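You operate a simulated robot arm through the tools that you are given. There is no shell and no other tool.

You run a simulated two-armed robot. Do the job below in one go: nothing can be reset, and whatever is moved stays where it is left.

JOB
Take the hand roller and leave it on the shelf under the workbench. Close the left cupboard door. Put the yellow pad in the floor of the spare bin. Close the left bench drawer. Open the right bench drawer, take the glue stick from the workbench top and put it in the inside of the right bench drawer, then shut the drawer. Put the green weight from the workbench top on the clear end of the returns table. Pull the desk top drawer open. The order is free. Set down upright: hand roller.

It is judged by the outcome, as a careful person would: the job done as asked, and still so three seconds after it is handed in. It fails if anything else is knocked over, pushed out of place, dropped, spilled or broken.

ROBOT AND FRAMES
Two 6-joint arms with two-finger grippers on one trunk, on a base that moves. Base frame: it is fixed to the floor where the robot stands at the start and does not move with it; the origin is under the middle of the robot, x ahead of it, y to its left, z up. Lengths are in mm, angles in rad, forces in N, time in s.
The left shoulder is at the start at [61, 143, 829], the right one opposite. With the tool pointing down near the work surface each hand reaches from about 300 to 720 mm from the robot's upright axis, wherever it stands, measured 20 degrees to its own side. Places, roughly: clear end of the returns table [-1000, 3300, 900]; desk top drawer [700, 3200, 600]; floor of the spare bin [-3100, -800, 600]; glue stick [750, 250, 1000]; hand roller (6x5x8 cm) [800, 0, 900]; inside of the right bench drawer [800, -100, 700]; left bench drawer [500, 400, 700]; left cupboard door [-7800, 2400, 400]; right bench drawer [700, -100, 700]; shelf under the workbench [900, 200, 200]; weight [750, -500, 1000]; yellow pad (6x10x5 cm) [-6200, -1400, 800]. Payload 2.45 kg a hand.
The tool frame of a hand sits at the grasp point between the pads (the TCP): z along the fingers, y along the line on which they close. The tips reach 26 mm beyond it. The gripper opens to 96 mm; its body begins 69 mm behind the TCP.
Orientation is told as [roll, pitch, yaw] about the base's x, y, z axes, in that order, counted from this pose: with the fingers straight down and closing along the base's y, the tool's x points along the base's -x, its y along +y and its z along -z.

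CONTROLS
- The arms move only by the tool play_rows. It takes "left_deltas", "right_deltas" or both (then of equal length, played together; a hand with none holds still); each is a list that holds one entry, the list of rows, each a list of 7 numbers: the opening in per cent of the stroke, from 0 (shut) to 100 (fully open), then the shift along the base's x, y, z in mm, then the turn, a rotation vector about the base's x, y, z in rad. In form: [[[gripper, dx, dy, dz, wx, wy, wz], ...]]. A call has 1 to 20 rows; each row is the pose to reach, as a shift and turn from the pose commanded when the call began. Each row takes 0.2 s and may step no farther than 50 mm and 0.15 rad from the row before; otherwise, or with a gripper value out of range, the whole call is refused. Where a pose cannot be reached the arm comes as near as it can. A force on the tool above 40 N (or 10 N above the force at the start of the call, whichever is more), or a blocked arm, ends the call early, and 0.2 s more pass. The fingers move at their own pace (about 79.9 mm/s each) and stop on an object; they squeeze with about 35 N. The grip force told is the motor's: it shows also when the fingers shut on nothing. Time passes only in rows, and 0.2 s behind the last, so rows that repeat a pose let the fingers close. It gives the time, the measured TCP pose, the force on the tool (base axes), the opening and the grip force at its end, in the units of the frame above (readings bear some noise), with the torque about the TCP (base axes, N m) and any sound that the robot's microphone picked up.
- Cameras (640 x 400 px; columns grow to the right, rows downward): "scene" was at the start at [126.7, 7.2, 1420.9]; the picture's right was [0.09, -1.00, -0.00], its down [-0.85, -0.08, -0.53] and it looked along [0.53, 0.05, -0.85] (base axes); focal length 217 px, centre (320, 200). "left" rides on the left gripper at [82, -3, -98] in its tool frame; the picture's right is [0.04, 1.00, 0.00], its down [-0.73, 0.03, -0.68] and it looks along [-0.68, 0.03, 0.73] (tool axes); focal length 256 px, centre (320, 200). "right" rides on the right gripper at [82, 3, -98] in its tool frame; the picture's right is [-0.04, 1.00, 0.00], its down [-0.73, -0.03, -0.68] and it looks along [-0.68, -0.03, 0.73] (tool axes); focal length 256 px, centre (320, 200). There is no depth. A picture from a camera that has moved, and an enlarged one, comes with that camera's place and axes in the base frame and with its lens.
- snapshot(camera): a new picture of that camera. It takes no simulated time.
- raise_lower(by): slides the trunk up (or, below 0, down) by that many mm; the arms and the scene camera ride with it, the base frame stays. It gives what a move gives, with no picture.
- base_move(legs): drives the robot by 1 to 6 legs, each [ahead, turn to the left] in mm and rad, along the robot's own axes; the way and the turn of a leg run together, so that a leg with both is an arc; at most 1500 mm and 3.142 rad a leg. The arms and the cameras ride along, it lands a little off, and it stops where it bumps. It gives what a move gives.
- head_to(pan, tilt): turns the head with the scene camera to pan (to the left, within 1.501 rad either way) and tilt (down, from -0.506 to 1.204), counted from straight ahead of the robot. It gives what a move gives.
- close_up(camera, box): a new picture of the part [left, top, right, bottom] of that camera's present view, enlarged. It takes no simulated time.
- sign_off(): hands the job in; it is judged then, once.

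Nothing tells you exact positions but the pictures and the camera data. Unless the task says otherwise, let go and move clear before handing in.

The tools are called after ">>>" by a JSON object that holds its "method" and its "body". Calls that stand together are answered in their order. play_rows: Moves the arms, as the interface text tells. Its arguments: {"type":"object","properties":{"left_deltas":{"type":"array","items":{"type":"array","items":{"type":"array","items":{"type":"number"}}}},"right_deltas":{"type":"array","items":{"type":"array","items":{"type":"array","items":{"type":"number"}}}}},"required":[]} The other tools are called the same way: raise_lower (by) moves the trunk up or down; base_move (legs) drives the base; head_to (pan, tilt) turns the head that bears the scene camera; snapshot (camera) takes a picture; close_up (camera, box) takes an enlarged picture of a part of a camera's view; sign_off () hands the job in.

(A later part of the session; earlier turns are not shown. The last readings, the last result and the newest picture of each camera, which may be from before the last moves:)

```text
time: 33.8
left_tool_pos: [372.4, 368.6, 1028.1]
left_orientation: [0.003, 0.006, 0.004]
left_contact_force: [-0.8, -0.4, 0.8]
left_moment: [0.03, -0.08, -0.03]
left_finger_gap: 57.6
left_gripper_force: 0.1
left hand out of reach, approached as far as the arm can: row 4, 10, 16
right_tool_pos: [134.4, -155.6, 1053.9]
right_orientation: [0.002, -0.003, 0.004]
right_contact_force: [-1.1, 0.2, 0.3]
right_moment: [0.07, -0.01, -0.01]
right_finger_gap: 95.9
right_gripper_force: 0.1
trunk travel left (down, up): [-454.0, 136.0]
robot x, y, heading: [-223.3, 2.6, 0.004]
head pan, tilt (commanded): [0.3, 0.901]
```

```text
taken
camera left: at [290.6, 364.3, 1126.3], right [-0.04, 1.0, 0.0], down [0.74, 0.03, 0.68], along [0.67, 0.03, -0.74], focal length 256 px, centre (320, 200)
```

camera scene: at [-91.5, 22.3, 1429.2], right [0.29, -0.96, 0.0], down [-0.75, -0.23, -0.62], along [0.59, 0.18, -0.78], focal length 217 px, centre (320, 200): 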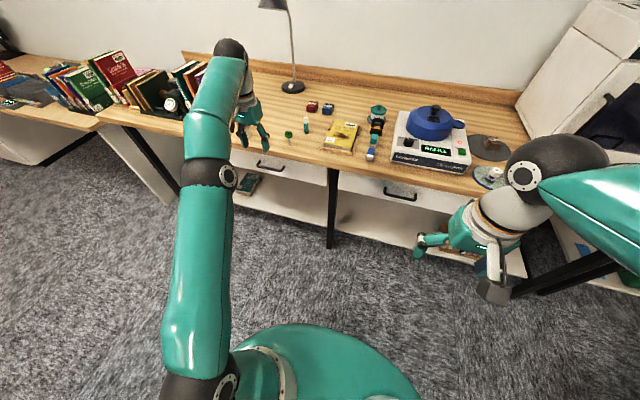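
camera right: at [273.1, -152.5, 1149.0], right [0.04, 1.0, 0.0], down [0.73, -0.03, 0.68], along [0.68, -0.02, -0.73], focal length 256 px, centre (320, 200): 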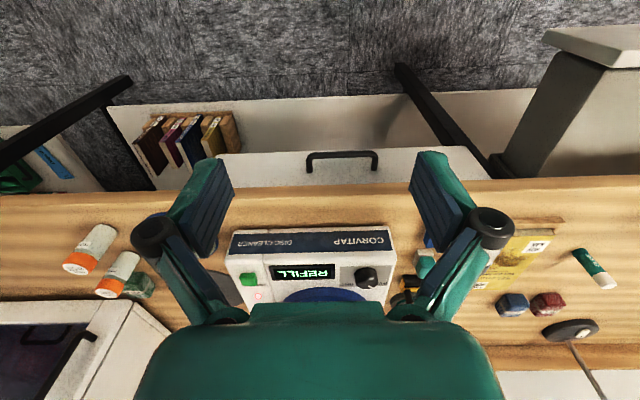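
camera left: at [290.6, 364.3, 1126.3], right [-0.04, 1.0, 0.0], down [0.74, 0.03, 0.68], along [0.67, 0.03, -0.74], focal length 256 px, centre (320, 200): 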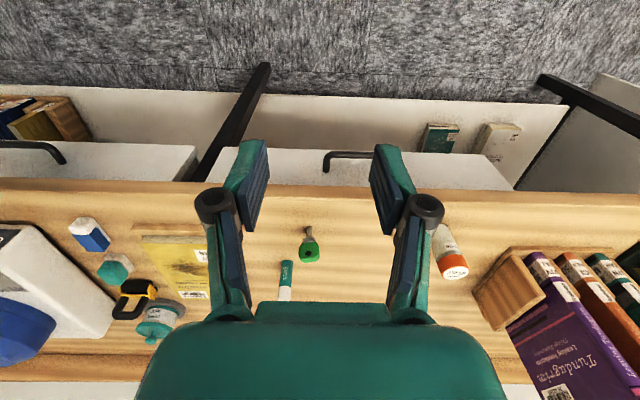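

The left drawer is shut and flush with the right one. Next I'll drive forward 240 mm to bring the glue stick within the left hand's reach.

>>> {"method": "base_move", "body": {"legs": [[240, 0]]}}

>>> {"method": "head_to", "body": {"pan": 0.2, "tilt": 1.0}}

>>> {"method": "snapshot", "body": {"camera": "scene"}}

>>> {"method": "snapshot", "body": {"camera": "left"}}

```text
time: 35.6
left_tool_pos: [614.8, 368.8, 1026.7]
left_orientation: [0.002, 0.005, 0.004]
left_contact_force: [0.4, 0.2, -0.5]
left_moment: [0.0, 0.01, -0.03]
left_finger_gap: 57.7
left_gripper_force: 0.1
right_tool_pos: [376.9, -157.0, 1052.3]
right_orientation: [-0.001, -0.001, 0.003]
right_contact_force: [0.2, -0.5, 1.1]
right_moment: [0.01, 0.04, 0.01]
right_finger_gap: 96.1
right_gripper_force: 0.0
trunk travel left (down, up): [-454.0, 136.0]
robot x, y, heading: [24.2, -0.1, 0.0]
head pan, tilt (commanded): [0.3, 0.901]
```

```text
time: 36.3
left_tool_pos: [613.6, 369.1, 1027.8]
left_orientation: [0.001, 0.005, 0.003]
left_contact_force: [-0.6, 0.7, 0.4]
left_moment: [0.01, -0.01, 0.01]
left_finger_gap: 57.6
left_gripper_force: 0.1
right_tool_pos: [375.4, -155.0, 1053.7]
right_orientation: [0.0, -0.002, 0.003]
right_contact_force: [0.0, 0.5, 0.6]
right_moment: [0.01, 0.02, -0.03]
right_finger_gap: 95.9
right_gripper_force: 0.1
trunk travel left (down, up): [-454.0, 136.0]
robot x, y, heading: [19.1, 1.6, -0.004]
head pan, tilt (commanded): [0.201, 1.0]
```

```text
taken
camera scene: at [145.5, 14.0, 1421.9], right [0.2, -0.98, 0.0], down [-0.82, -0.17, -0.54], along [0.53, 0.11, -0.84], focal length 217 px, centre (320, 200)
```

scene: 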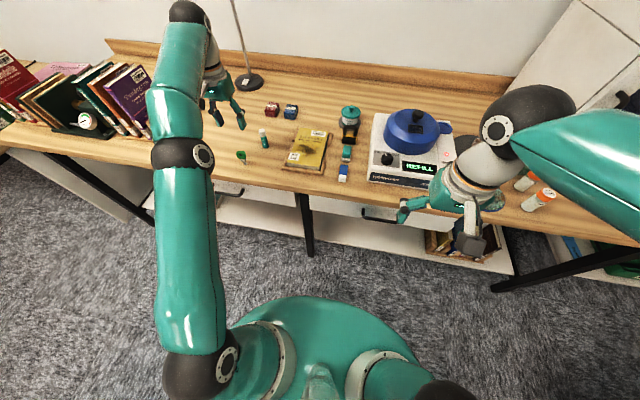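

```text
taken
camera left: at [531.4, 364.3, 1125.6], right [-0.04, 1.0, 0.0], down [0.74, 0.03, 0.68], along [0.68, 0.03, -0.74], focal length 256 px, centre (320, 200)
```

left: 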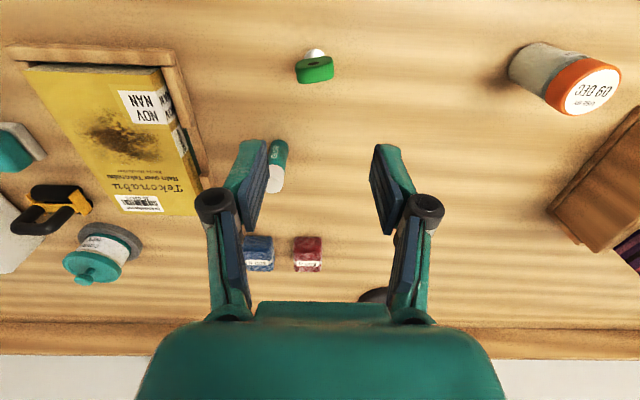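

The glue stick is at about (680, 328), standing from z≈867 to 953. I'll move the left hand over it and check the alignment.

>>> {"method": "play_rows", "body": {"left_deltas": [[[60, 30, -20, 0, 0, 0, 0], [60, 65, -41, 0, 0, 0, 0], [60, 65, -41, -20, 0, 0, 0]]]}}

>>> {"method": "snapshot", "body": {"camera": "left"}}

>>> {"method": "close_up", "body": {"camera": "scene", "box": [180, 40, 360, 190]}}

```text
time: 37.1
left_tool_pos: [638.4, 322.0, 1002.6]
left_orientation: [0.003, 0.007, 0.003]
left_contact_force: [-0.5, -0.1, -0.1]
left_moment: [0.01, 0.04, -0.01]
left_finger_gap: 57.4
left_gripper_force: 0.1
left hand out of reach, approached as far as the arm can: row 1, 2, 3
right_tool_pos: [375.8, -156.0, 1053.9]
right_orientation: [-0.001, -0.002, 0.005]
right_contact_force: [-1.5, 0.1, -0.2]
right_moment: [-0.01, 0.0, 0.02]
right_finger_gap: 95.9
right_gripper_force: 0.0
trunk travel left (down, up): [-454.0, 136.0]
robot x, y, heading: [23.2, 0.3, 0.001]
head pan, tilt (commanded): [0.201, 1.0]
```

```text
taken
camera left: at [556.7, 317.8, 1101.7], right [-0.04, 1.0, 0.0], down [0.74, 0.03, 0.68], along [0.68, 0.03, -0.74], focal length 256 px, centre (320, 200)
```

left: 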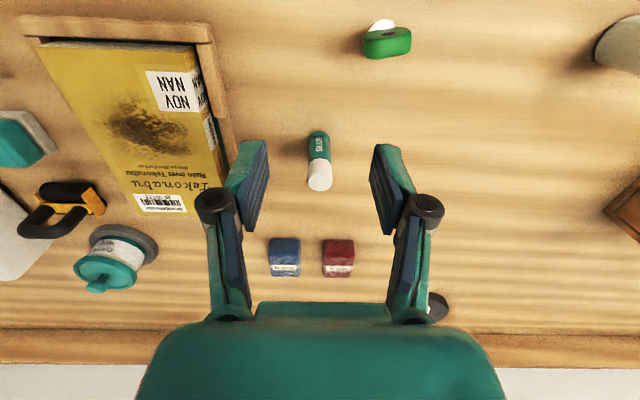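

```text
2.67 times, centred on (270, 115) of scene
camera zoom: at [146.4, 14.0, 1421.7], right [0.2, -0.98, 0.0], down [-0.83, -0.17, -0.54], along [0.53, 0.11, -0.84], focal length 578 px, centre (453, 427)
```

zoom: 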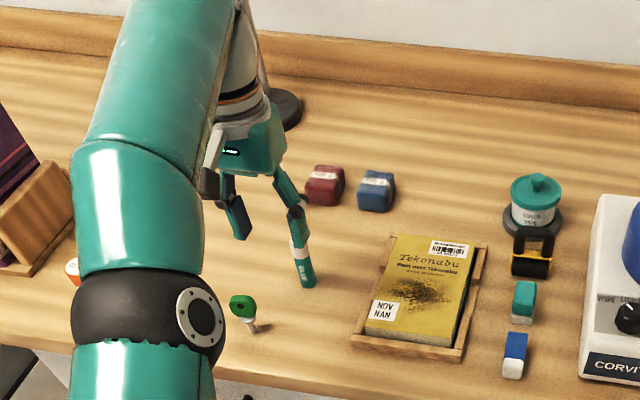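

The left hand is short of the glue by about 40 mm, so I'll drive 60 mm closer.

>>> {"method": "base_move", "body": {"legs": [[60, 0]]}}

>>> {"method": "snapshot", "body": {"camera": "left"}}

```text
time: 38.1
left_tool_pos: [701.2, 321.9, 1001.8]
left_orientation: [0.001, 0.006, 0.004]
left_contact_force: [0.3, -0.4, -0.3]
left_moment: [-0.01, 0.04, 0.01]
left_finger_gap: 57.5
left_gripper_force: 0.0
right_tool_pos: [438.2, -156.6, 1052.6]
right_orientation: [0.001, 0.001, 0.004]
right_contact_force: [0.6, 0.6, 0.6]
right_moment: [0.02, 0.03, 0.04]
right_finger_gap: 95.8
right_gripper_force: 0.0
trunk travel left (down, up): [-454.0, 136.0]
robot x, y, heading: [79.2, 2.1, -0.005]
head pan, tilt (commanded): [0.201, 1.0]
```

```text
taken
camera left: at [619.1, 317.9, 1100.9], right [-0.04, 1.0, 0.0], down [0.74, 0.03, 0.67], along [0.67, 0.03, -0.74], focal length 256 px, centre (320, 200)
```

left: 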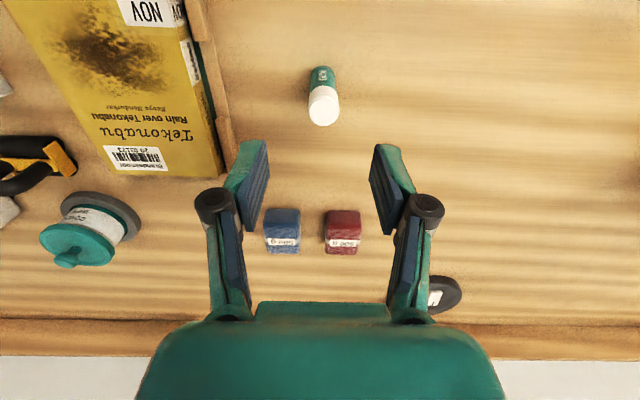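

The glue stick is at (681, 322) and the hand is 20 mm past it. I'll shift back, descend and grip.

>>> {"method": "play_rows", "body": {"left_deltas": [[[60, -20, 0, 0, 0, 0, 0], [60, -20, 0, -25, 0, 0, 0], [60, -20, 0, -50, 0, 0, 0], [60, -20, 0, -70, 0, 0, 0], [60, -20, 0, -87, 0, 0, 0]]]}}

>>> {"method": "snapshot", "body": {"camera": "left"}}

>>> {"method": "close_up", "body": {"camera": "scene", "box": [180, 40, 360, 190]}}

```text
time: 39.3
left_tool_pos: [678.9, 322.9, 916.6]
left_orientation: [0.0, 0.005, 0.004]
left_contact_force: [0.6, -0.1, -0.8]
left_moment: [-0.02, 0.0, 0.01]
left_finger_gap: 57.6
left_gripper_force: 0.0
right_tool_pos: [435.8, -156.0, 1054.4]
right_orientation: [-0.001, -0.003, 0.004]
right_contact_force: [-0.3, -0.1, 0.5]
right_moment: [0.01, 0.03, -0.01]
right_finger_gap: 95.7
right_gripper_force: 0.1
trunk travel left (down, up): [-454.0, 136.0]
robot x, y, heading: [81.7, 1.4, 0.002]
head pan, tilt (commanded): [0.201, 1.0]
```

```text
taken
camera left: at [597.4, 318.1, 1014.7], right [-0.04, 1.0, 0.0], down [0.74, 0.03, 0.68], along [0.67, 0.03, -0.74], focal length 256 px, centre (320, 200)
```

left: 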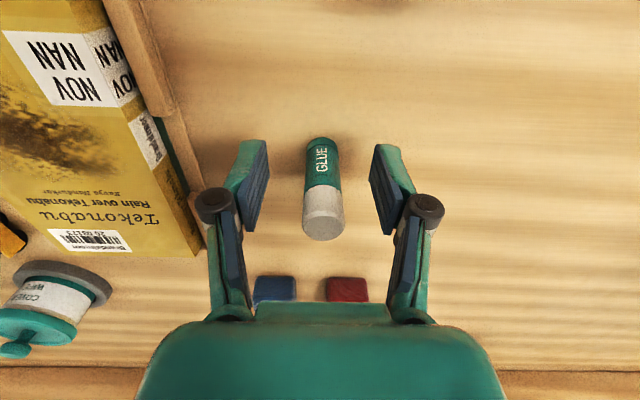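

```text
2.67 times, centred on (270, 115) of scene
camera zoom: at [206.8, 14.0, 1421.8], right [0.2, -0.98, 0.0], down [-0.83, -0.17, -0.54], along [0.53, 0.11, -0.84], focal length 578 px, centre (453, 427)
```

zoom: 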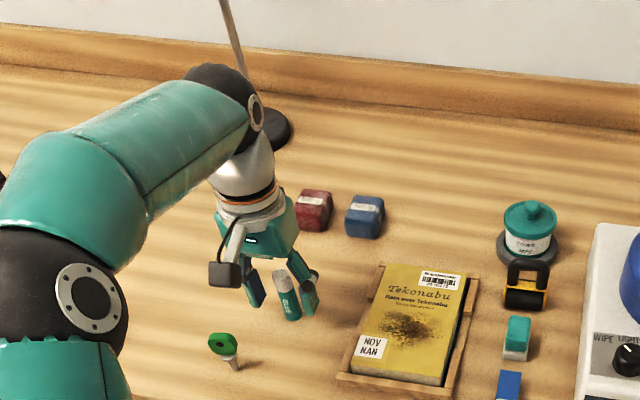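

The glue stick is centred between the fingers. I'll close and lift.

>>> {"method": "play_rows", "body": {"left_deltas": [[[0, 0, 0, 0, 0, 0, 0], [0, 0, 0, 0, 0, 0, 0], [0, 0, 0, 0, 0, 0, 0], [0, 0, 0, 5, 0, 0, 0], [0, 0, 0, 25, 0, 0, 0], [0, 0, 0, 60, 0, 0, 0], [0, 0, 0, 100, 0, 0, 0], [0, 0, 0, 130, 0, 0, 0]]]}}

>>> {"method": "snapshot", "body": {"camera": "left"}}

```text
time: 41.1
left_tool_pos: [678.5, 320.7, 1045.2]
left_orientation: [0.003, 0.008, 0.003]
left_contact_force: [-0.1, -0.6, -0.3]
left_moment: [-0.01, 0.01, 0.02]
left_finger_gap: 18.7
left_gripper_force: 34.9
right_tool_pos: [437.4, -155.6, 1054.0]
right_orientation: [0.001, -0.002, 0.004]
right_contact_force: [0.9, 0.0, -0.8]
right_moment: [0.0, 0.02, -0.01]
right_finger_gap: 96.2
right_gripper_force: 0.1
trunk travel left (down, up): [-454.0, 136.0]
robot x, y, heading: [80.5, -2.0, -0.002]
head pan, tilt (commanded): [0.201, 1.0]
```

```text
taken
camera left: at [598.1, 317.0, 1144.1], right [-0.04, 1.0, 0.0], down [0.74, 0.03, 0.67], along [0.67, 0.03, -0.74], focal length 256 px, centre (320, 200)
```

left: 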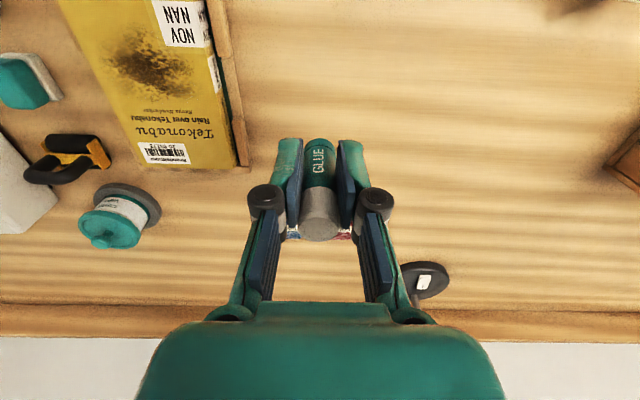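

The glue stick is held firmly. Now I'll back up 350 mm so the right hand can take the right drawer handle with a forward-pointing grip, closing vertically.

>>> {"method": "base_move", "body": {"legs": [[-350, 0]]}}

>>> {"method": "play_rows", "body": {"right_deltas": [[[60, 25, 2, -10, 0.08, -0.08, -0.08], [60, 50, 4, -22, 0.16, -0.16, -0.16], [60, 75, 6, -40, 0.24, -0.24, -0.24], [60, 100, 8, -58, 0.32, -0.32, -0.32], [60, 125, 10, -78, 0.4, -0.4, -0.4], [60, 150, 12, -98, 0.48, -0.48, -0.48], [60, 175, 14, -118, 0.56, -0.56, -0.56], [60, 200, 16, -138, 0.64, -0.64, -0.64], [60, 225, 18, -158, 0.72, -0.72, -0.72], [60, 250, 20, -178, 0.8, -0.8, -0.8], [60, 275, 24, -198, 0.88, -0.88, -0.88], [60, 300, 28, -218, 0.96, -0.96, -0.96], [60, 320, 32, -240, 1.04, -1.04, -1.04], [60, 335, 35, -265, 1.125, -1.125, -1.125], [60, 350, 37, -288, 1.209, -1.209, -1.209]]]}}

>>> {"method": "snapshot", "body": {"camera": "scene"}}

>>> {"method": "snapshot", "body": {"camera": "right"}}

```text
time: 43.4
left_tool_pos: [326.1, 324.1, 1047.7]
left_orientation: [0.003, 0.003, 0.005]
left_contact_force: [-0.2, 0.7, -0.2]
left_moment: [0.01, -0.05, 0.01]
left_finger_gap: 18.5
left_gripper_force: 35.3
right_tool_pos: [83.9, -155.2, 1053.8]
right_orientation: [0.0, -0.001, 0.007]
right_contact_force: [-1.3, 0.1, 0.8]
right_moment: [-0.02, -0.04, 0.01]
right_finger_gap: 96.0
right_gripper_force: 0.0
trunk travel left (down, up): [-454.0, 136.0]
robot x, y, heading: [-270.0, 1.5, 0.001]
head pan, tilt (commanded): [0.201, 1.0]
```

```text
time: 46.6
left_tool_pos: [326.9, 324.1, 1045.8]
left_orientation: [0.002, 0.005, 0.006]
left_contact_force: [-0.9, 0.7, -0.3]
left_moment: [0.01, 0.01, -0.01]
left_finger_gap: 0.1
left_gripper_force: 28.1
right_tool_pos: [435.7, -118.4, 765.8]
right_orientation: [1.574, -0.004, -1.573]
right_contact_force: [0.5, 0.3, 0.1]
right_moment: [-0.02, -0.01, -0.04]
right_finger_gap: 57.6
right_gripper_force: 0.1
right hand out of reach, approached as far as the arm can: row 7
trunk travel left (down, up): [-454.0, 136.0]
robot x, y, heading: [-271.1, 0.6, -0.005]
head pan, tilt (commanded): [0.201, 1.0]
```

```text
taken
camera scene: at [-143.6, 14.9, 1421.8], right [0.2, -0.98, 0.0], down [-0.83, -0.17, -0.54], along [0.53, 0.11, -0.84], focal length 217 px, centre (320, 200)
```

scene: 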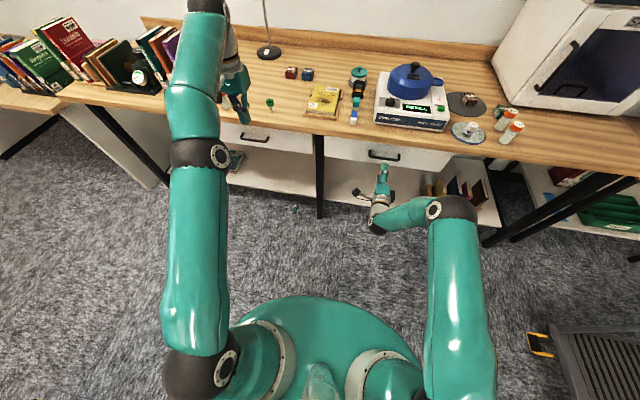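

```text
taken
camera right: at [338.1, -36.1, 767.6], right [0.0, -0.04, 1.0], down [-0.68, -0.73, -0.03], along [0.73, -0.68, -0.02], focal length 256 px, centre (320, 200)
```

right: 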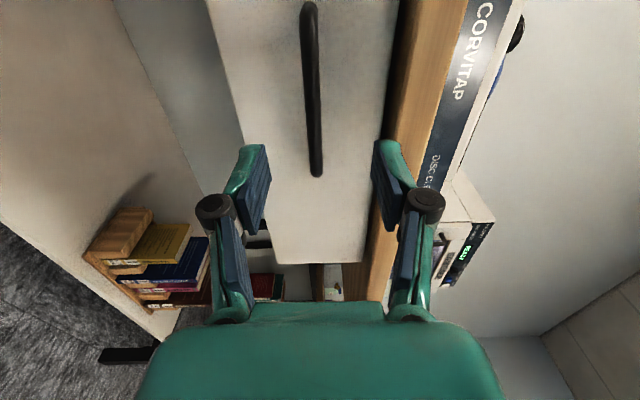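

The left gripper now reads a gap of 0, so the glue stick has slipped out. There is something on the floor near picture (295, 210), which I'll check.

>>> {"method": "close_up", "body": {"camera": "scene", "box": [240, 150, 400, 270]}}

>>> {"method": "snapshot", "body": {"camera": "left"}}

```text
3.33 times, centred on (320, 210) of scene
camera zoom: at [-143.6, 14.9, 1421.8], right [0.2, -0.98, 0.0], down [-0.83, -0.17, -0.54], along [0.53, 0.11, -0.84], focal length 722 px, centre (320, 167)
```

zoom: 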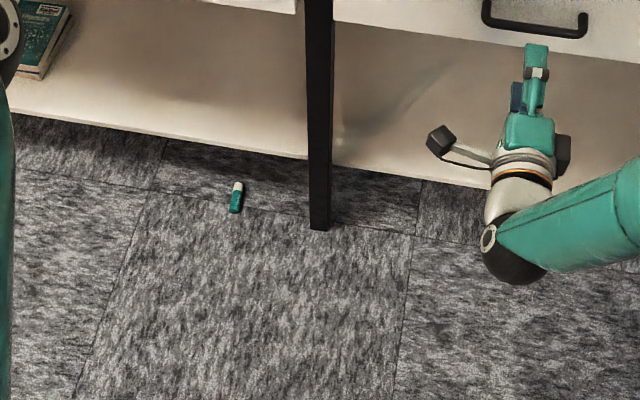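

```text
taken
camera left: at [246.2, 318.7, 1144.6], right [-0.04, 1.0, 0.0], down [0.74, 0.03, 0.68], along [0.67, 0.03, -0.74], focal length 256 px, centre (320, 200)
```

left: 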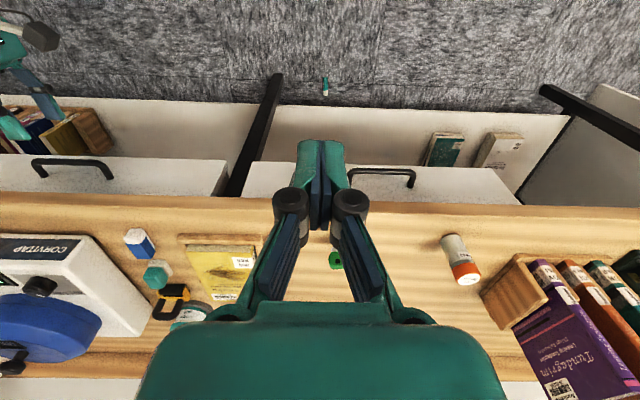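

The glue stick slipped out and is lying on the floor at about (620, 362), just in front of the shelf. I'll bring the right hand back to neutral, then fetch the glue with the left hand tilted forward and the trunk lowered.

>>> {"method": "play_rows", "body": {"right_deltas": [[[60, -15, -2, 23, -0.084, 0.084, 0.084], [60, -30, -5, 48, -0.169, 0.169, 0.169], [60, -50, -9, 70, -0.249, 0.249, 0.249], [60, -75, -13, 90, -0.329, 0.329, 0.329], [60, -100, -17, 110, -0.409, 0.409, 0.409], [60, -125, -19, 130, -0.489, 0.489, 0.489], [60, -150, -21, 150, -0.569, 0.569, 0.569], [60, -175, -23, 170, -0.649, 0.649, 0.649], [60, -200, -25, 190, -0.729, 0.729, 0.729], [60, -225, -27, 210, -0.809, 0.809, 0.809], [60, -250, -29, 230, -0.889, 0.889, 0.889], [60, -275, -31, 248, -0.969, 0.969, 0.969], [60, -300, -33, 266, -1.049, 1.049, 1.049], [60, -325, -35, 278, -1.129, 1.129, 1.129], [60, -350, -37, 288, -1.209, 1.209, 1.209]]]}}

>>> {"method": "head_to", "body": {"pan": 0.4, "tilt": 0.9}}

>>> {"method": "close_up", "body": {"camera": "scene", "box": [200, 100, 440, 250]}}

>>> {"method": "close_up", "body": {"camera": "left", "box": [260, 60, 390, 140]}}

```text
time: 49.8
left_tool_pos: [326.2, 323.6, 1047.1]
left_orientation: [0.002, 0.003, 0.005]
left_contact_force: [-0.1, 0.8, 0.0]
left_moment: [-0.02, -0.01, -0.01]
left_finger_gap: 0.0
left_gripper_force: 28.6
right_tool_pos: [84.5, -155.3, 1054.5]
right_orientation: [-0.001, -0.002, 0.007]
right_contact_force: [0.4, 0.5, -1.2]
right_moment: [0.01, -0.03, -0.01]
right_finger_gap: 57.5
right_gripper_force: 0.0
right hand out of reach, approached as far as the arm can: row 8
trunk travel left (down, up): [-454.0, 136.0]
robot x, y, heading: [-268.9, 3.0, -0.004]
head pan, tilt (commanded): [0.201, 1.0]
```

```text
time: 50.5
left_tool_pos: [326.8, 323.4, 1047.0]
left_orientation: [0.001, 0.004, 0.004]
left_contact_force: [-0.2, 0.6, -0.2]
left_moment: [-0.02, 0.01, -0.01]
left_finger_gap: 0.0
left_gripper_force: 28.9
right_tool_pos: [86.0, -154.5, 1054.6]
right_orientation: [-0.002, -0.002, 0.004]
right_contact_force: [-0.5, 0.1, 0.0]
right_moment: [-0.01, 0.02, 0.0]
right_finger_gap: 57.7
right_gripper_force: 0.1
trunk travel left (down, up): [-454.0, 136.0]
robot x, y, heading: [-272.0, 0.9, 0.0]
head pan, tilt (commanded): [0.4, 0.901]
```

```text
2.67 times, centred on (320, 175) of scene
camera zoom: at [-143.3, 30.2, 1429.0], right [0.39, -0.92, 0.0], down [-0.72, -0.3, -0.62], along [0.57, 0.24, -0.78], focal length 578 px, centre (320, 267)
```

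zoom: 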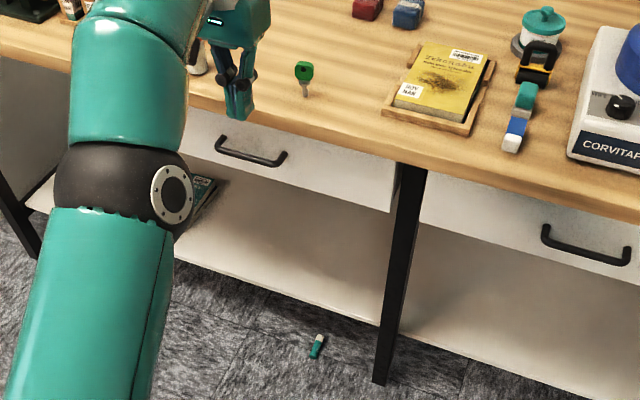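

```text
4.92 times, centred on (325, 100) of left
camera zoom: at [245.3, 318.5, 1145.0], right [-0.04, 1.0, 0.0], down [0.74, 0.03, 0.68], along [0.68, 0.03, -0.74], focal length 1260 px, centre (295, 692)
```

zoom: 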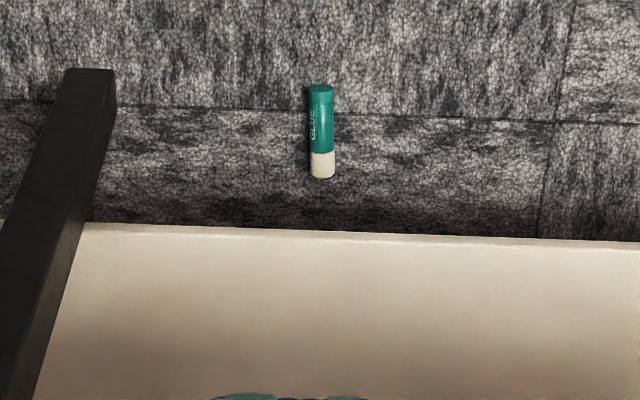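

The glue lies along x at about (627, 362) on the floor, partly under the shelf edge (x≈622, z≈220). I'll lower the trunk here, where the hands are clear, and then tilt the left hand forward.

>>> {"method": "raise_lower", "body": {"by": -454}}

>>> {"method": "snapshot", "body": {"camera": "scene"}}

>>> {"method": "snapshot", "body": {"camera": "left"}}

>>> {"method": "snapshot", "body": {"camera": "right"}}

```text
refused: -454 is not a number from -400 to 400
```

```text
taken
camera scene: at [-143.3, 30.2, 1429.0], right [0.39, -0.92, 0.0], down [-0.72, -0.3, -0.62], along [0.57, 0.24, -0.78], focal length 217 px, centre (320, 200)
```

scene: 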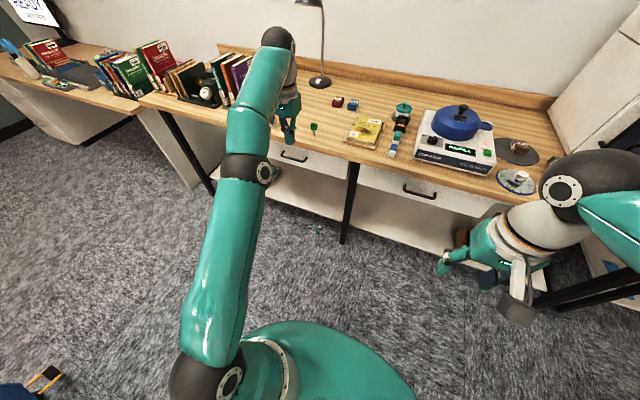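

```text
taken
camera left: at [245.3, 318.5, 1145.0], right [-0.04, 1.0, 0.0], down [0.74, 0.03, 0.68], along [0.68, 0.03, -0.74], focal length 256 px, centre (320, 200)
```

left: 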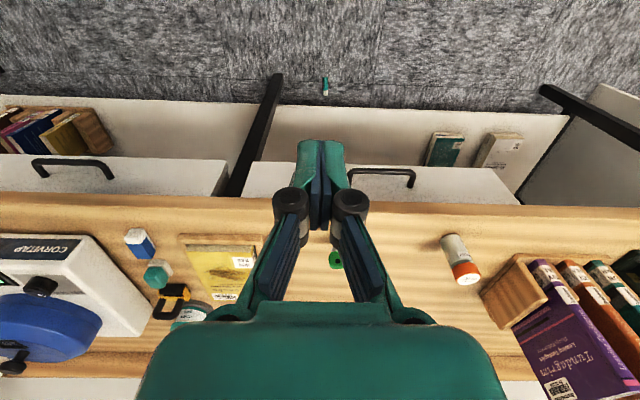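

```text
taken
camera right: at [3.7, -152.6, 1152.4], right [0.04, 1.0, 0.0], down [0.73, -0.03, 0.68], along [0.68, -0.02, -0.73], focal length 256 px, centre (320, 200)
```

right: 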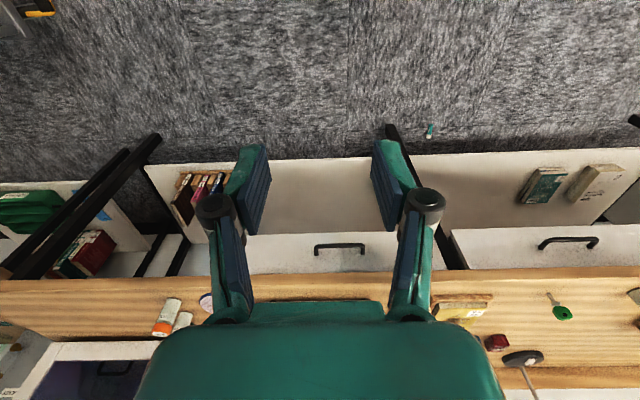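

The trunk moves at most 400 mm per call, so I'll lower it in two steps.

>>> {"method": "raise_lower", "body": {"by": -250}}

>>> {"method": "raise_lower", "body": {"by": -200}}

>>> {"method": "snapshot", "body": {"camera": "scene"}}

```text
time: 53.1
left_tool_pos: [326.2, 323.7, 796.6]
left_orientation: [0.002, 0.003, 0.005]
left_contact_force: [0.3, 0.0, -0.2]
left_moment: [0.01, 0.02, -0.01]
left_finger_gap: 0.0
left_gripper_force: 28.6
right_tool_pos: [85.3, -154.9, 804.9]
right_orientation: [-0.001, -0.002, 0.006]
right_contact_force: [-0.4, -0.5, -0.2]
right_moment: [0.0, 0.01, -0.05]
right_finger_gap: 57.6
right_gripper_force: 0.1
trunk travel left (down, up): [-204.0, 386.0]
robot x, y, heading: [-271.5, 0.2, -0.006]
head pan, tilt (commanded): [0.4, 0.901]
```

```text
time: 55.2
left_tool_pos: [326.9, 322.9, 596.6]
left_orientation: [0.0, 0.004, 0.004]
left_contact_force: [-0.4, 0.8, 0.2]
left_moment: [0.03, -0.02, -0.01]
left_finger_gap: 0.0
left_gripper_force: 28.1
right_tool_pos: [84.5, -154.4, 605.3]
right_orientation: [0.001, -0.001, 0.005]
right_contact_force: [-0.2, -0.1, 0.2]
right_moment: [0.0, 0.01, 0.02]
right_finger_gap: 57.6
right_gripper_force: 0.1
trunk travel left (down, up): [-4.0, 586.0]
robot x, y, heading: [-271.4, 0.2, 0.0]
head pan, tilt (commanded): [0.4, 0.901]
```

```text
taken
camera scene: at [-143.6, 30.2, 979.1], right [0.39, -0.92, 0.0], down [-0.72, -0.3, -0.62], along [0.57, 0.24, -0.78], focal length 217 px, centre (320, 200)
```

scene: 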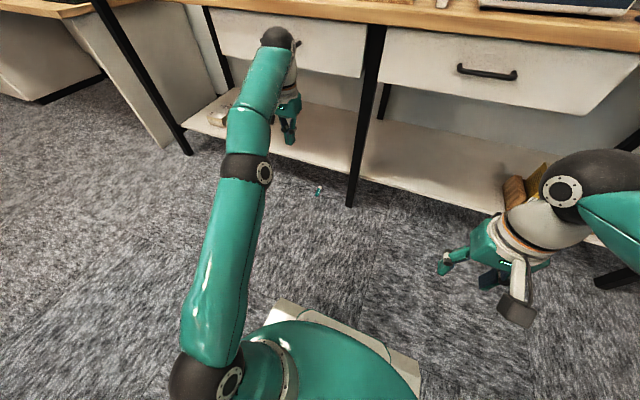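

Lowered. Now I'll bring the left hand down, tilted 45° forward and half open, staying back from the shelf.

>>> {"method": "play_rows", "body": {"left_deltas": [[[50, 0, 2, -37, 0, -0.07, 0], [50, 0, 4, -74, 0, -0.14, 0], [50, 0, 6, -111, 0, -0.21, 0], [50, 0, 8, -148, 0, -0.28, 0], [50, 0, 10, -185, 0, -0.35, 0], [50, 0, 12, -222, 0, -0.42, 0], [50, 0, 14, -259, 0, -0.49, 0], [50, -5, 16, -296, 0, -0.56, 0], [50, -10, 18, -333, 0, -0.63, 0], [50, -15, 20, -370, 0, -0.7, 0], [50, -20, 22, -407, 0, -0.77, 0], [50, -25, 24, -430, 0, -0.785, 0]]]}}

>>> {"method": "snapshot", "body": {"camera": "left"}}

>>> {"method": "snapshot", "body": {"camera": "scene"}}

```text
time: 57.9
left_tool_pos: [359.6, 299.1, 203.7]
left_orientation: [0.066, -0.711, 0.009]
left_contact_force: [0.4, -0.1, 0.5]
left_moment: [0.0, 0.04, 0.01]
left_finger_gap: 48.0
left_gripper_force: 0.1
left hand out of reach, approached as far as the arm can: row 8, 9, 10, 11, 12
right_tool_pos: [84.3, -153.9, 604.7]
right_orientation: [0.0, -0.002, 0.006]
right_contact_force: [-0.3, 0.3, 1.1]
right_moment: [0.02, 0.0, -0.01]
right_finger_gap: 57.7
right_gripper_force: 0.0
trunk travel left (down, up): [-4.0, 586.0]
robot x, y, heading: [-269.8, 3.1, -0.006]
head pan, tilt (commanded): [0.4, 0.901]
```

```text
taken
camera left: at [233.7, 286.9, 224.2], right [-0.08, 1.0, 0.03], down [0.11, -0.02, 0.99], along [0.99, 0.09, -0.11], focal length 256 px, centre (320, 200)
```

left: 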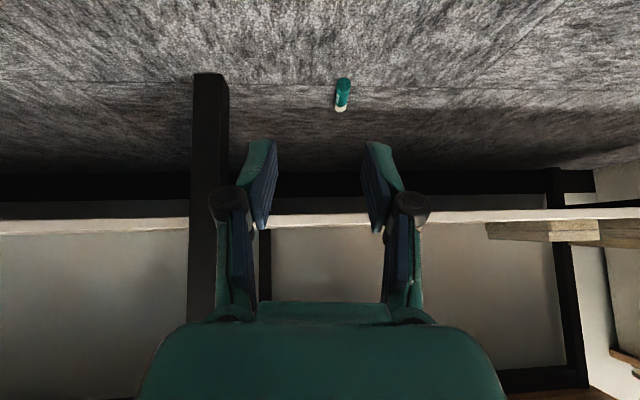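

```text
taken
camera scene: at [-143.8, 30.2, 979.1], right [0.39, -0.92, 0.0], down [-0.72, -0.3, -0.62], along [0.57, 0.24, -0.78], focal length 217 px, centre (320, 200)
```

scene: 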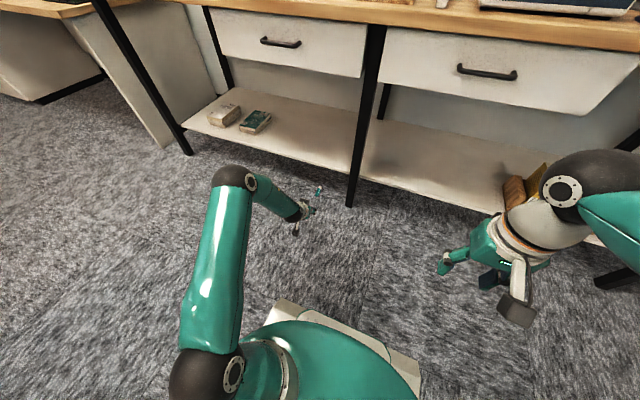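

The tilted hand can't tuck in closer than about 630 mm ahead at this height. The glue shows at (619, 362) again and the shelf is at z 200–223. I'll drive forward 170 mm with the hand low.

>>> {"method": "base_move", "body": {"legs": [[165, 0]]}}

>>> {"method": "play_rows", "body": {"left_deltas": [[[50, 8, 16, -25, 0, 0, 0], [50, 16, 32, -50, 0, 0, 0], [50, 24, 48, -75, 0, 0, 0], [50, 32, 60, -100, 0, 0, 0], [50, 36, 62, -120, 0, 0, 0]]]}}

>>> {"method": "snapshot", "body": {"camera": "left"}}

```text
time: 59.3
left_tool_pos: [524.6, 298.7, 202.5]
left_orientation: [0.069, -0.708, 0.008]
left_contact_force: [0.3, 0.6, -0.1]
left_moment: [0.04, 0.01, -0.02]
left_finger_gap: 48.2
left_gripper_force: 0.1
right_tool_pos: [250.4, -154.9, 606.1]
right_orientation: [-0.001, -0.002, 0.004]
right_contact_force: [-0.4, -0.3, 0.1]
right_moment: [0.02, -0.01, 0.02]
right_finger_gap: 57.7
right_gripper_force: 0.0
trunk travel left (down, up): [-4.0, 586.0]
robot x, y, heading: [-107.0, -1.8, -0.006]
head pan, tilt (commanded): [0.4, 0.901]
```

```text
time: 60.5
left_tool_pos: [579.2, 352.5, 86.8]
left_orientation: [0.081, -0.689, 0.011]
left_contact_force: [0.9, -0.5, 0.3]
left_moment: [0.01, 0.02, -0.03]
left_finger_gap: 47.9
left_gripper_force: 0.1
left hand out of reach, approached as far as the arm can: row 1, 2, 3, 4, 5
right_tool_pos: [249.2, -155.6, 604.6]
right_orientation: [-0.001, 0.0, 0.002]
right_contact_force: [0.1, -0.2, 0.0]
right_moment: [0.02, -0.02, -0.01]
right_finger_gap: 57.6
right_gripper_force: 0.0
trunk travel left (down, up): [-4.0, 586.0]
robot x, y, heading: [-102.8, -0.4, -0.004]
head pan, tilt (commanded): [0.4, 0.901]
```

```text
taken
camera left: at [453.6, 339.6, 109.5], right [-0.09, 0.99, 0.04], down [0.13, -0.02, 0.99], along [0.99, 0.1, -0.13], focal length 256 px, centre (320, 200)
```

left: 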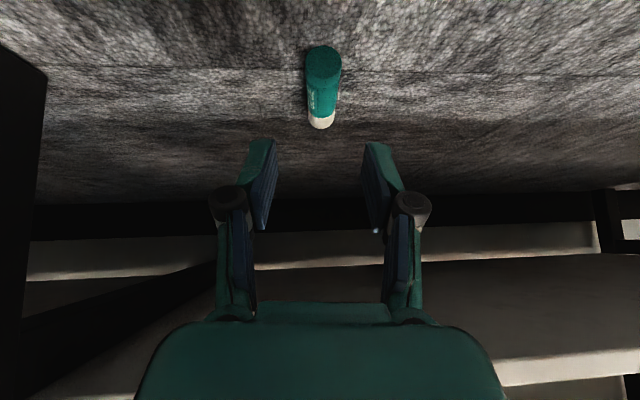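

The glue runs from (591, 358) to (664, 364), and the fingers are centred close to it. I'll make the final approach to about 28 mm above the floor.

>>> {"method": "play_rows", "body": {"left_deltas": [[[50, 6, 2, -18, 0, 0, 0], [50, 12, 4, -36, 0, 0, 0], [50, 19, 6, -50, 0, 0, 0], [50, 19, 6, -58, 0, 0, 0]]]}}

>>> {"method": "snapshot", "body": {"camera": "left"}}

```text
time: 61.5
left_tool_pos: [595.8, 359.6, 28.5]
left_orientation: [0.066, -0.712, 0.009]
left_contact_force: [0.2, -0.3, -0.4]
left_moment: [0.01, 0.01, -0.01]
left_finger_gap: 48.2
left_gripper_force: 0.1
left hand out of reach, approached as far as the arm can: row 1, 3
right_tool_pos: [249.2, -155.5, 605.2]
right_orientation: [0.001, -0.003, 0.004]
right_contact_force: [0.4, -0.2, -0.2]
right_moment: [0.03, -0.01, 0.02]
right_finger_gap: 57.5
right_gripper_force: 0.1
trunk travel left (down, up): [-4.0, 586.0]
robot x, y, heading: [-104.6, 1.4, -0.001]
head pan, tilt (commanded): [0.4, 0.901]
```

```text
taken
camera left: at [470.5, 348.5, 49.5], right [-0.08, 1.0, 0.02], down [0.11, -0.01, 0.99], along [0.99, 0.08, -0.11], focal length 256 px, centre (320, 200)
```

left: 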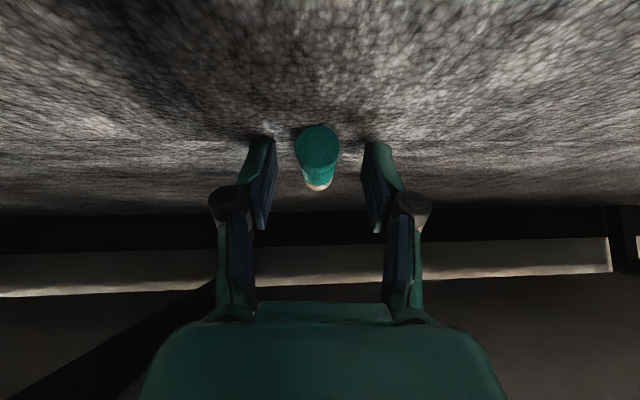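

The glue is between the fingertips. I'll go 14 mm further for a better hold, close, and lift a little to check.

>>> {"method": "play_rows", "body": {"left_deltas": [[[50, 7, 0, 0, 0, 0, 0], [50, 14, 0, -1, 0, 0, 0], [0, 14, 0, -1, 0, 0, 0], [0, 14, 0, -1, 0, 0, 0], [0, 14, 0, -1, 0, 0, 0], [0, 14, 0, -1, 0, 0, 0], [0, 10, 0, 15, 0, 0, 0], [0, 5, 0, 35, 0, 0, 0]]]}}

>>> {"method": "snapshot", "body": {"camera": "left"}}

```text
time: 63.3
left_tool_pos: [602.7, 361.6, 54.2]
left_orientation: [0.078, -0.703, 0.009]
left_contact_force: [0.1, -0.5, 0.3]
left_moment: [-0.01, -0.02, 0.0]
left_finger_gap: 0.0
left_gripper_force: 28.4
left hand out of reach, approached as far as the arm can: row 1, 2, 3, 4, 5, 6, 7, 8
right_tool_pos: [250.5, -155.9, 605.9]
right_orientation: [-0.001, -0.003, 0.004]
right_contact_force: [0.7, 0.3, 0.5]
right_moment: [-0.01, 0.0, 0.02]
right_finger_gap: 57.6
right_gripper_force: 0.1
trunk travel left (down, up): [-4.0, 586.0]
robot x, y, heading: [-108.9, -0.9, -0.003]
head pan, tilt (commanded): [0.4, 0.901]
```

```text
taken
camera left: at [475.5, 348.3, 74.9], right [-0.09, 1.0, 0.03], down [0.12, -0.02, 0.99], along [0.99, 0.09, -0.12], focal length 256 px, centre (320, 200)
```

left: 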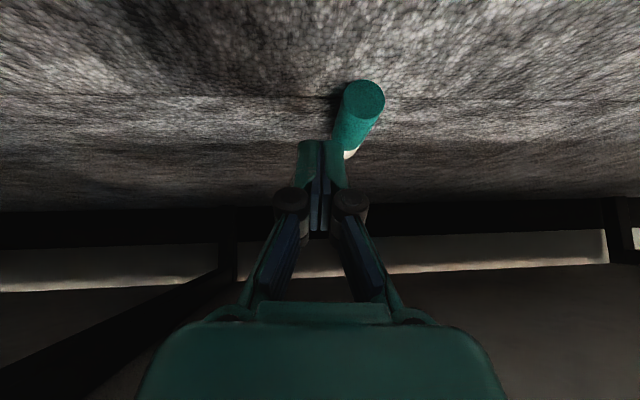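

The fingers closed above the glue and nudged it to y≈383; the hand was slightly rolled and too high. I'll raise, straighten the roll, reduce the tilt to about 0.5 rad and re-centre.

>>> {"method": "play_rows", "body": {"left_deltas": [[[0, 0, 0, 20, 0, 0, 0], [20, 0, 8, 25, -0.03, 0.08, 0], [45, 0, 15, 25, -0.06, 0.15, 0], [50, 0, 21, 25, -0.077, 0.2, 0], [50, 0, 21, 20, -0.077, 0.2, 0]]]}}

>>> {"method": "snapshot", "body": {"camera": "left"}}

```text
time: 64.5
left_tool_pos: [599.9, 409.9, 77.9]
left_orientation: [0.195, -0.629, 0.047]
left_contact_force: [0.4, 0.1, 0.1]
left_moment: [0.0, 0.0, 0.0]
left_finger_gap: 47.9
left_gripper_force: 0.0
left hand out of reach, approached as far as the arm can: row 2, 3, 4, 5
right_tool_pos: [249.2, -155.5, 605.0]
right_orientation: [-0.001, -0.003, 0.005]
right_contact_force: [0.0, -0.3, 0.1]
right_moment: [0.0, -0.01, -0.05]
right_finger_gap: 57.7
right_gripper_force: 0.1
trunk travel left (down, up): [-4.0, 586.0]
robot x, y, heading: [-109.6, -1.1, -0.0]
head pan, tilt (commanded): [0.4, 0.901]
```

```text
taken
camera left: at [479.1, 379.8, 107.3], right [-0.19, 0.97, 0.13], down [0.2, -0.09, 0.97], along [0.96, 0.21, -0.18], focal length 256 px, centre (320, 200)
```

left: 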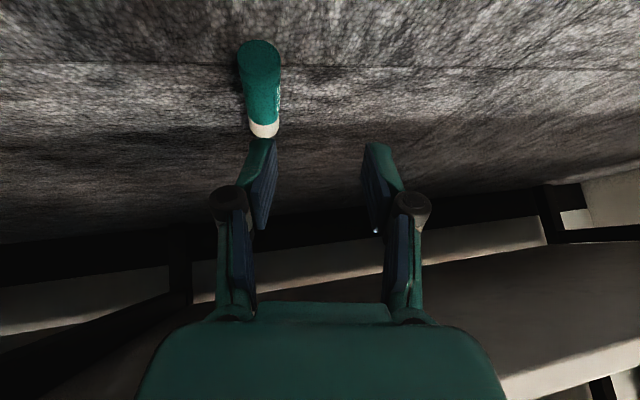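

The arm is near an awkward configuration because the glue sits well to the left of the shoulder line. I'll retract the hand, then turn the robot slightly left so the glue is straight ahead of the left arm.

>>> {"method": "play_rows", "body": {"left_deltas": [[[50, -20, -20, 20, -0.06, -0.03, -0.02], [50, -40, -40, 40, -0.12, -0.06, -0.03], [50, -60, -60, 60, -0.18, -0.08, -0.04], [50, -80, -80, 70, -0.19, -0.08, -0.04]]]}}

>>> {"method": "base_move", "body": {"legs": [[0, 0.25], [60, 0]]}}

>>> {"method": "snapshot", "body": {"camera": "left"}}

>>> {"method": "snapshot", "body": {"camera": "scene"}}

```text
time: 65.5
left_tool_pos: [538.0, 316.9, 157.4]
left_orientation: [-0.03, -0.671, 0.159]
left_contact_force: [0.3, 0.9, 0.0]
left_moment: [-0.01, -0.01, 0.0]
left_finger_gap: 48.1
left_gripper_force: 0.1
left hand out of reach, approached as far as the arm can: row 3, 4
right_tool_pos: [249.3, -155.1, 604.9]
right_orientation: [-0.002, 0.0, 0.003]
right_contact_force: [0.8, 0.8, 0.2]
right_moment: [0.03, 0.01, 0.01]
right_finger_gap: 57.6
right_gripper_force: 0.0
trunk travel left (down, up): [-4.0, 586.0]
robot x, y, heading: [-106.2, -1.5, -0.001]
head pan, tilt (commanded): [0.4, 0.901]
```

```text
time: 67.4
left_tool_pos: [498.9, 480.1, 156.8]
left_orientation: [-0.03, -0.668, 0.408]
left_contact_force: [-0.1, -0.1, 0.6]
left_moment: [-0.02, -0.02, 0.0]
left_finger_gap: 47.8
left_gripper_force: 0.2
right_tool_pos: [333.4, -49.8, 605.8]
right_orientation: [0.001, -0.001, 0.251]
right_contact_force: [-0.2, 0.3, 1.4]
right_moment: [0.02, -0.02, -0.02]
right_finger_gap: 57.7
right_gripper_force: 0.0
trunk travel left (down, up): [-4.0, 586.0]
robot x, y, heading: [-45.3, 6.9, 0.247]
head pan, tilt (commanded): [0.4, 0.901]
```

```text
taken
camera left: at [383.5, 428.9, 182.9], right [-0.41, 0.91, -0.05], down [0.12, 0.11, 0.99], along [0.9, 0.4, -0.16], focal length 256 px, centre (320, 200)
```

left: 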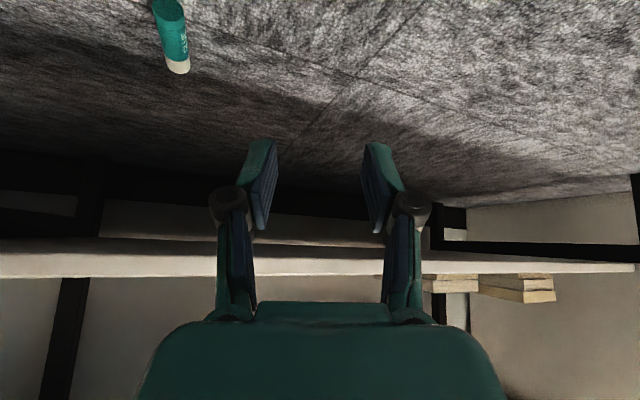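

```text
taken
camera scene: at [68.8, 69.3, 979.1], right [0.6, -0.8, 0.0], down [-0.63, -0.47, -0.62], along [0.5, 0.37, -0.78], focal length 217 px, centre (320, 200)
```

scene: 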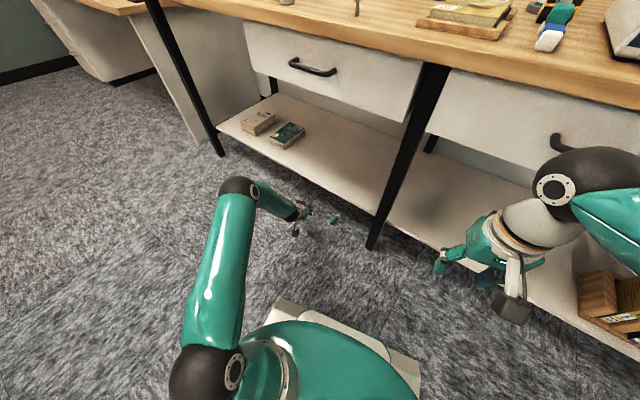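

The glue is at (593–672, 384), now nearly in line with the left arm. I'll bring the hand over it.

>>> {"method": "play_rows", "body": {"left_deltas": [[[50, 10, -26, -15, 0, 0.01, -0.04], [50, 25, -52, -30, 0, 0.03, -0.08], [50, 50, -78, -50, 0, 0.05, -0.12], [50, 75, -95, -65, 0, 0.065, -0.16], [50, 91, -102, -77, 0, 0.065, -0.16]]]}}

>>> {"method": "snapshot", "body": {"camera": "left"}}

```text
time: 68.6
left_tool_pos: [589.5, 376.8, 81.0]
left_orientation: [-0.002, -0.607, 0.231]
left_contact_force: [-0.5, 1.5, 0.2]
left_moment: [-0.01, -0.02, -0.01]
left_finger_gap: 47.7
left_gripper_force: 0.1
right_tool_pos: [333.7, -49.5, 606.1]
right_orientation: [-0.001, -0.001, 0.251]
right_contact_force: [-0.8, 0.7, -0.3]
right_moment: [0.04, 0.0, 0.01]
right_finger_gap: 57.6
right_gripper_force: 0.1
trunk travel left (down, up): [-4.0, 586.0]
robot x, y, heading: [-47.8, 10.7, 0.241]
head pan, tilt (commanded): [0.4, 0.901]
```

```text
taken
camera left: at [470.0, 345.6, 113.9], right [-0.26, 0.97, -0.03], down [0.2, 0.08, 0.98], along [0.94, 0.25, -0.22], focal length 256 px, centre (320, 200)
```

left: 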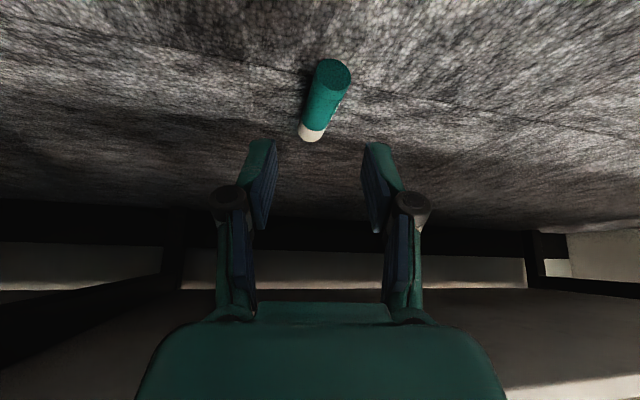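

Now the hand reaches exactly. The glue's axis is at yaw ~0.07, so I'll align the yaw and go down.

>>> {"method": "play_rows", "body": {"left_deltas": [[[50, 4, 2, -15, 0, 0, -0.04], [50, 8, 4, -30, 0, 0, -0.08], [50, 12, 6, -42, 0, 0, -0.11], [50, 15, 7, -50, 0, 0, -0.13], [50, 15, 7, -54, 0, 0, -0.13]]]}}

>>> {"method": "snapshot", "body": {"camera": "left"}}

```text
time: 69.8
left_tool_pos: [601.8, 382.7, 29.4]
left_orientation: [-0.005, -0.607, 0.1]
left_contact_force: [0.1, -0.2, 0.2]
left_moment: [0.01, -0.01, 0.0]
left_finger_gap: 48.1
left_gripper_force: 0.0
left hand out of reach, approached as far as the arm can: row 5
right_tool_pos: [334.5, -48.5, 606.0]
right_orientation: [0.0, -0.003, 0.251]
right_contact_force: [-0.4, 0.3, 0.2]
right_moment: [0.01, -0.02, -0.03]
right_finger_gap: 57.6
right_gripper_force: 0.0
trunk travel left (down, up): [-4.0, 586.0]
robot x, y, heading: [-45.9, 6.2, 0.247]
head pan, tilt (commanded): [0.4, 0.901]
```

```text
taken
camera left: at [479.5, 367.3, 61.4], right [-0.13, 0.99, -0.03], down [0.21, 0.05, 0.98], along [0.97, 0.12, -0.22], focal length 256 px, centre (320, 200)
```

left: 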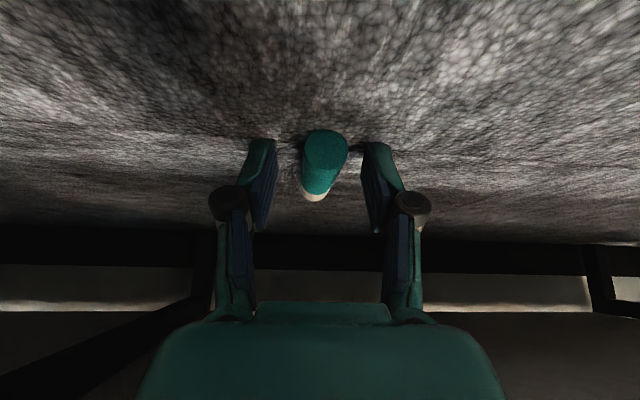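

The fingers straddle the glue. I'll lower the trunk by the last 2 mm for a deeper bite, then close and check.

>>> {"method": "raise_lower", "body": {"by": -2}}

>>> {"method": "play_rows", "body": {"left_deltas": [[[25, 0, 0, 0, 0, 0, 0], [10, 0, 0, 0, 0, 0, 0], [0, 0, 0, 0, 0, 0, 0], [0, 0, 0, 0, 0, 0, 0]]]}}

>>> {"method": "snapshot", "body": {"camera": "left"}}

```text
time: 70.3
left_tool_pos: [602.1, 384.9, 26.9]
left_orientation: [-0.001, -0.607, 0.101]
left_contact_force: [-1.6, 0.6, 4.5]
left_moment: [0.07, 0.03, 0.01]
left_finger_gap: 47.7
left_gripper_force: 0.1
right_tool_pos: [334.4, -49.1, 603.5]
right_orientation: [0.001, -0.001, 0.251]
right_contact_force: [0.9, -0.7, 0.6]
right_moment: [0.0, -0.01, 0.01]
right_finger_gap: 57.8
right_gripper_force: 0.2
trunk travel left (down, up): [-2.0, 588.0]
robot x, y, heading: [-50.4, 8.2, 0.246]
head pan, tilt (commanded): [0.4, 0.901]
```

```text
time: 71.3
left_tool_pos: [603.7, 384.7, 27.8]
left_orientation: [-0.003, -0.611, 0.102]
left_contact_force: [2.5, 4.8, 12.1]
left_moment: [0.17, -0.15, 0.04]
left_finger_gap: 19.8
left_gripper_force: 35.4
right_tool_pos: [332.9, -50.0, 604.9]
right_orientation: [0.0, -0.002, 0.251]
right_contact_force: [1.3, 0.8, -1.0]
right_moment: [-0.04, 0.01, 0.0]
right_finger_gap: 57.5
right_gripper_force: 0.0
trunk travel left (down, up): [-2.0, 588.0]
robot x, y, heading: [-44.7, 4.7, 0.248]
head pan, tilt (commanded): [0.4, 0.901]
```

```text
taken
camera left: at [480.7, 368.1, 61.5], right [-0.13, 0.99, -0.02], down [0.21, 0.05, 0.98], along [0.97, 0.12, -0.21], focal length 256 px, centre (320, 200)
```

left: 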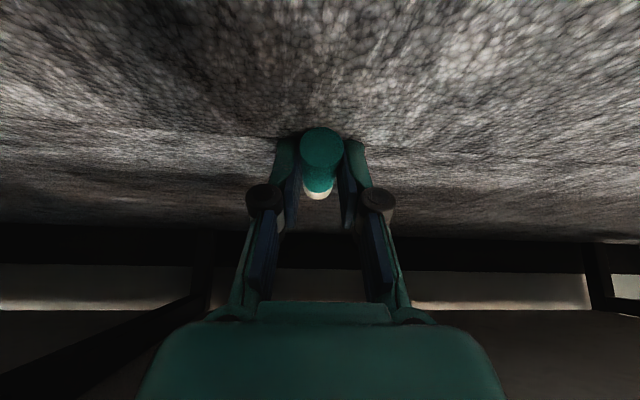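

The glue is gripped (gap 19.8). I'll lift gently a little and pull back out from under the shelf edge.

>>> {"method": "play_rows", "body": {"left_deltas": [[[0, 0, 0, 5, 0, 0, 0], [0, 0, 0, 12, 0, 0, 0], [0, 0, 0, 22, 0, 0, 0], [0, -5, -1, 34, 0, 0, 0], [0, -12, -3, 46, 0, 0, 0], [0, -22, -5, 58, 0, 0, 0], [0, -34, -8, 68, 0, 0, 0], [0, -46, -11, 78, 0, 0, 0], [0, -58, -14, 86, 0, 0, 0], [0, -68, -17, 92, 0, 0, 0]]]}}

>>> {"method": "snapshot", "body": {"camera": "left"}}

```text
time: 73.5
left_tool_pos: [533.4, 365.5, 118.2]
left_orientation: [-0.001, -0.607, 0.099]
left_contact_force: [0.5, 0.5, -0.2]
left_moment: [0.03, -0.02, -0.04]
left_finger_gap: 20.1
left_gripper_force: 34.5
left hand out of reach, approached as far as the arm can: row 6, 7
right_tool_pos: [334.0, -48.1, 604.5]
right_orientation: [-0.001, -0.003, 0.253]
right_contact_force: [-0.6, 0.5, 0.8]
right_moment: [-0.02, -0.02, 0.04]
right_finger_gap: 57.6
right_gripper_force: 0.1
trunk travel left (down, up): [-2.0, 588.0]
robot x, y, heading: [-47.0, 12.2, 0.245]
head pan, tilt (commanded): [0.4, 0.901]
```

```text
taken
camera left: at [410.8, 350.1, 151.5], right [-0.13, 0.99, -0.03], down [0.21, 0.05, 0.98], along [0.97, 0.12, -0.22], focal length 256 px, centre (320, 200)
```

left: 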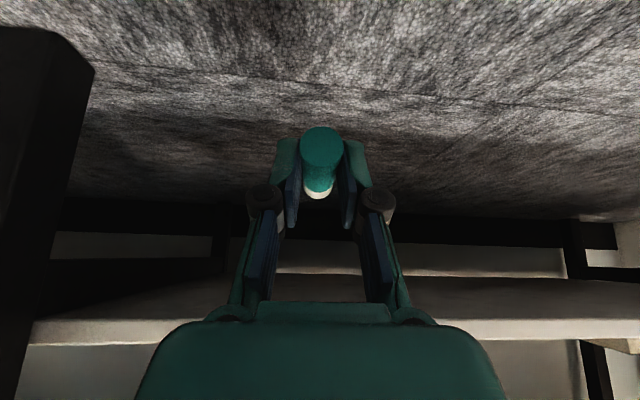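

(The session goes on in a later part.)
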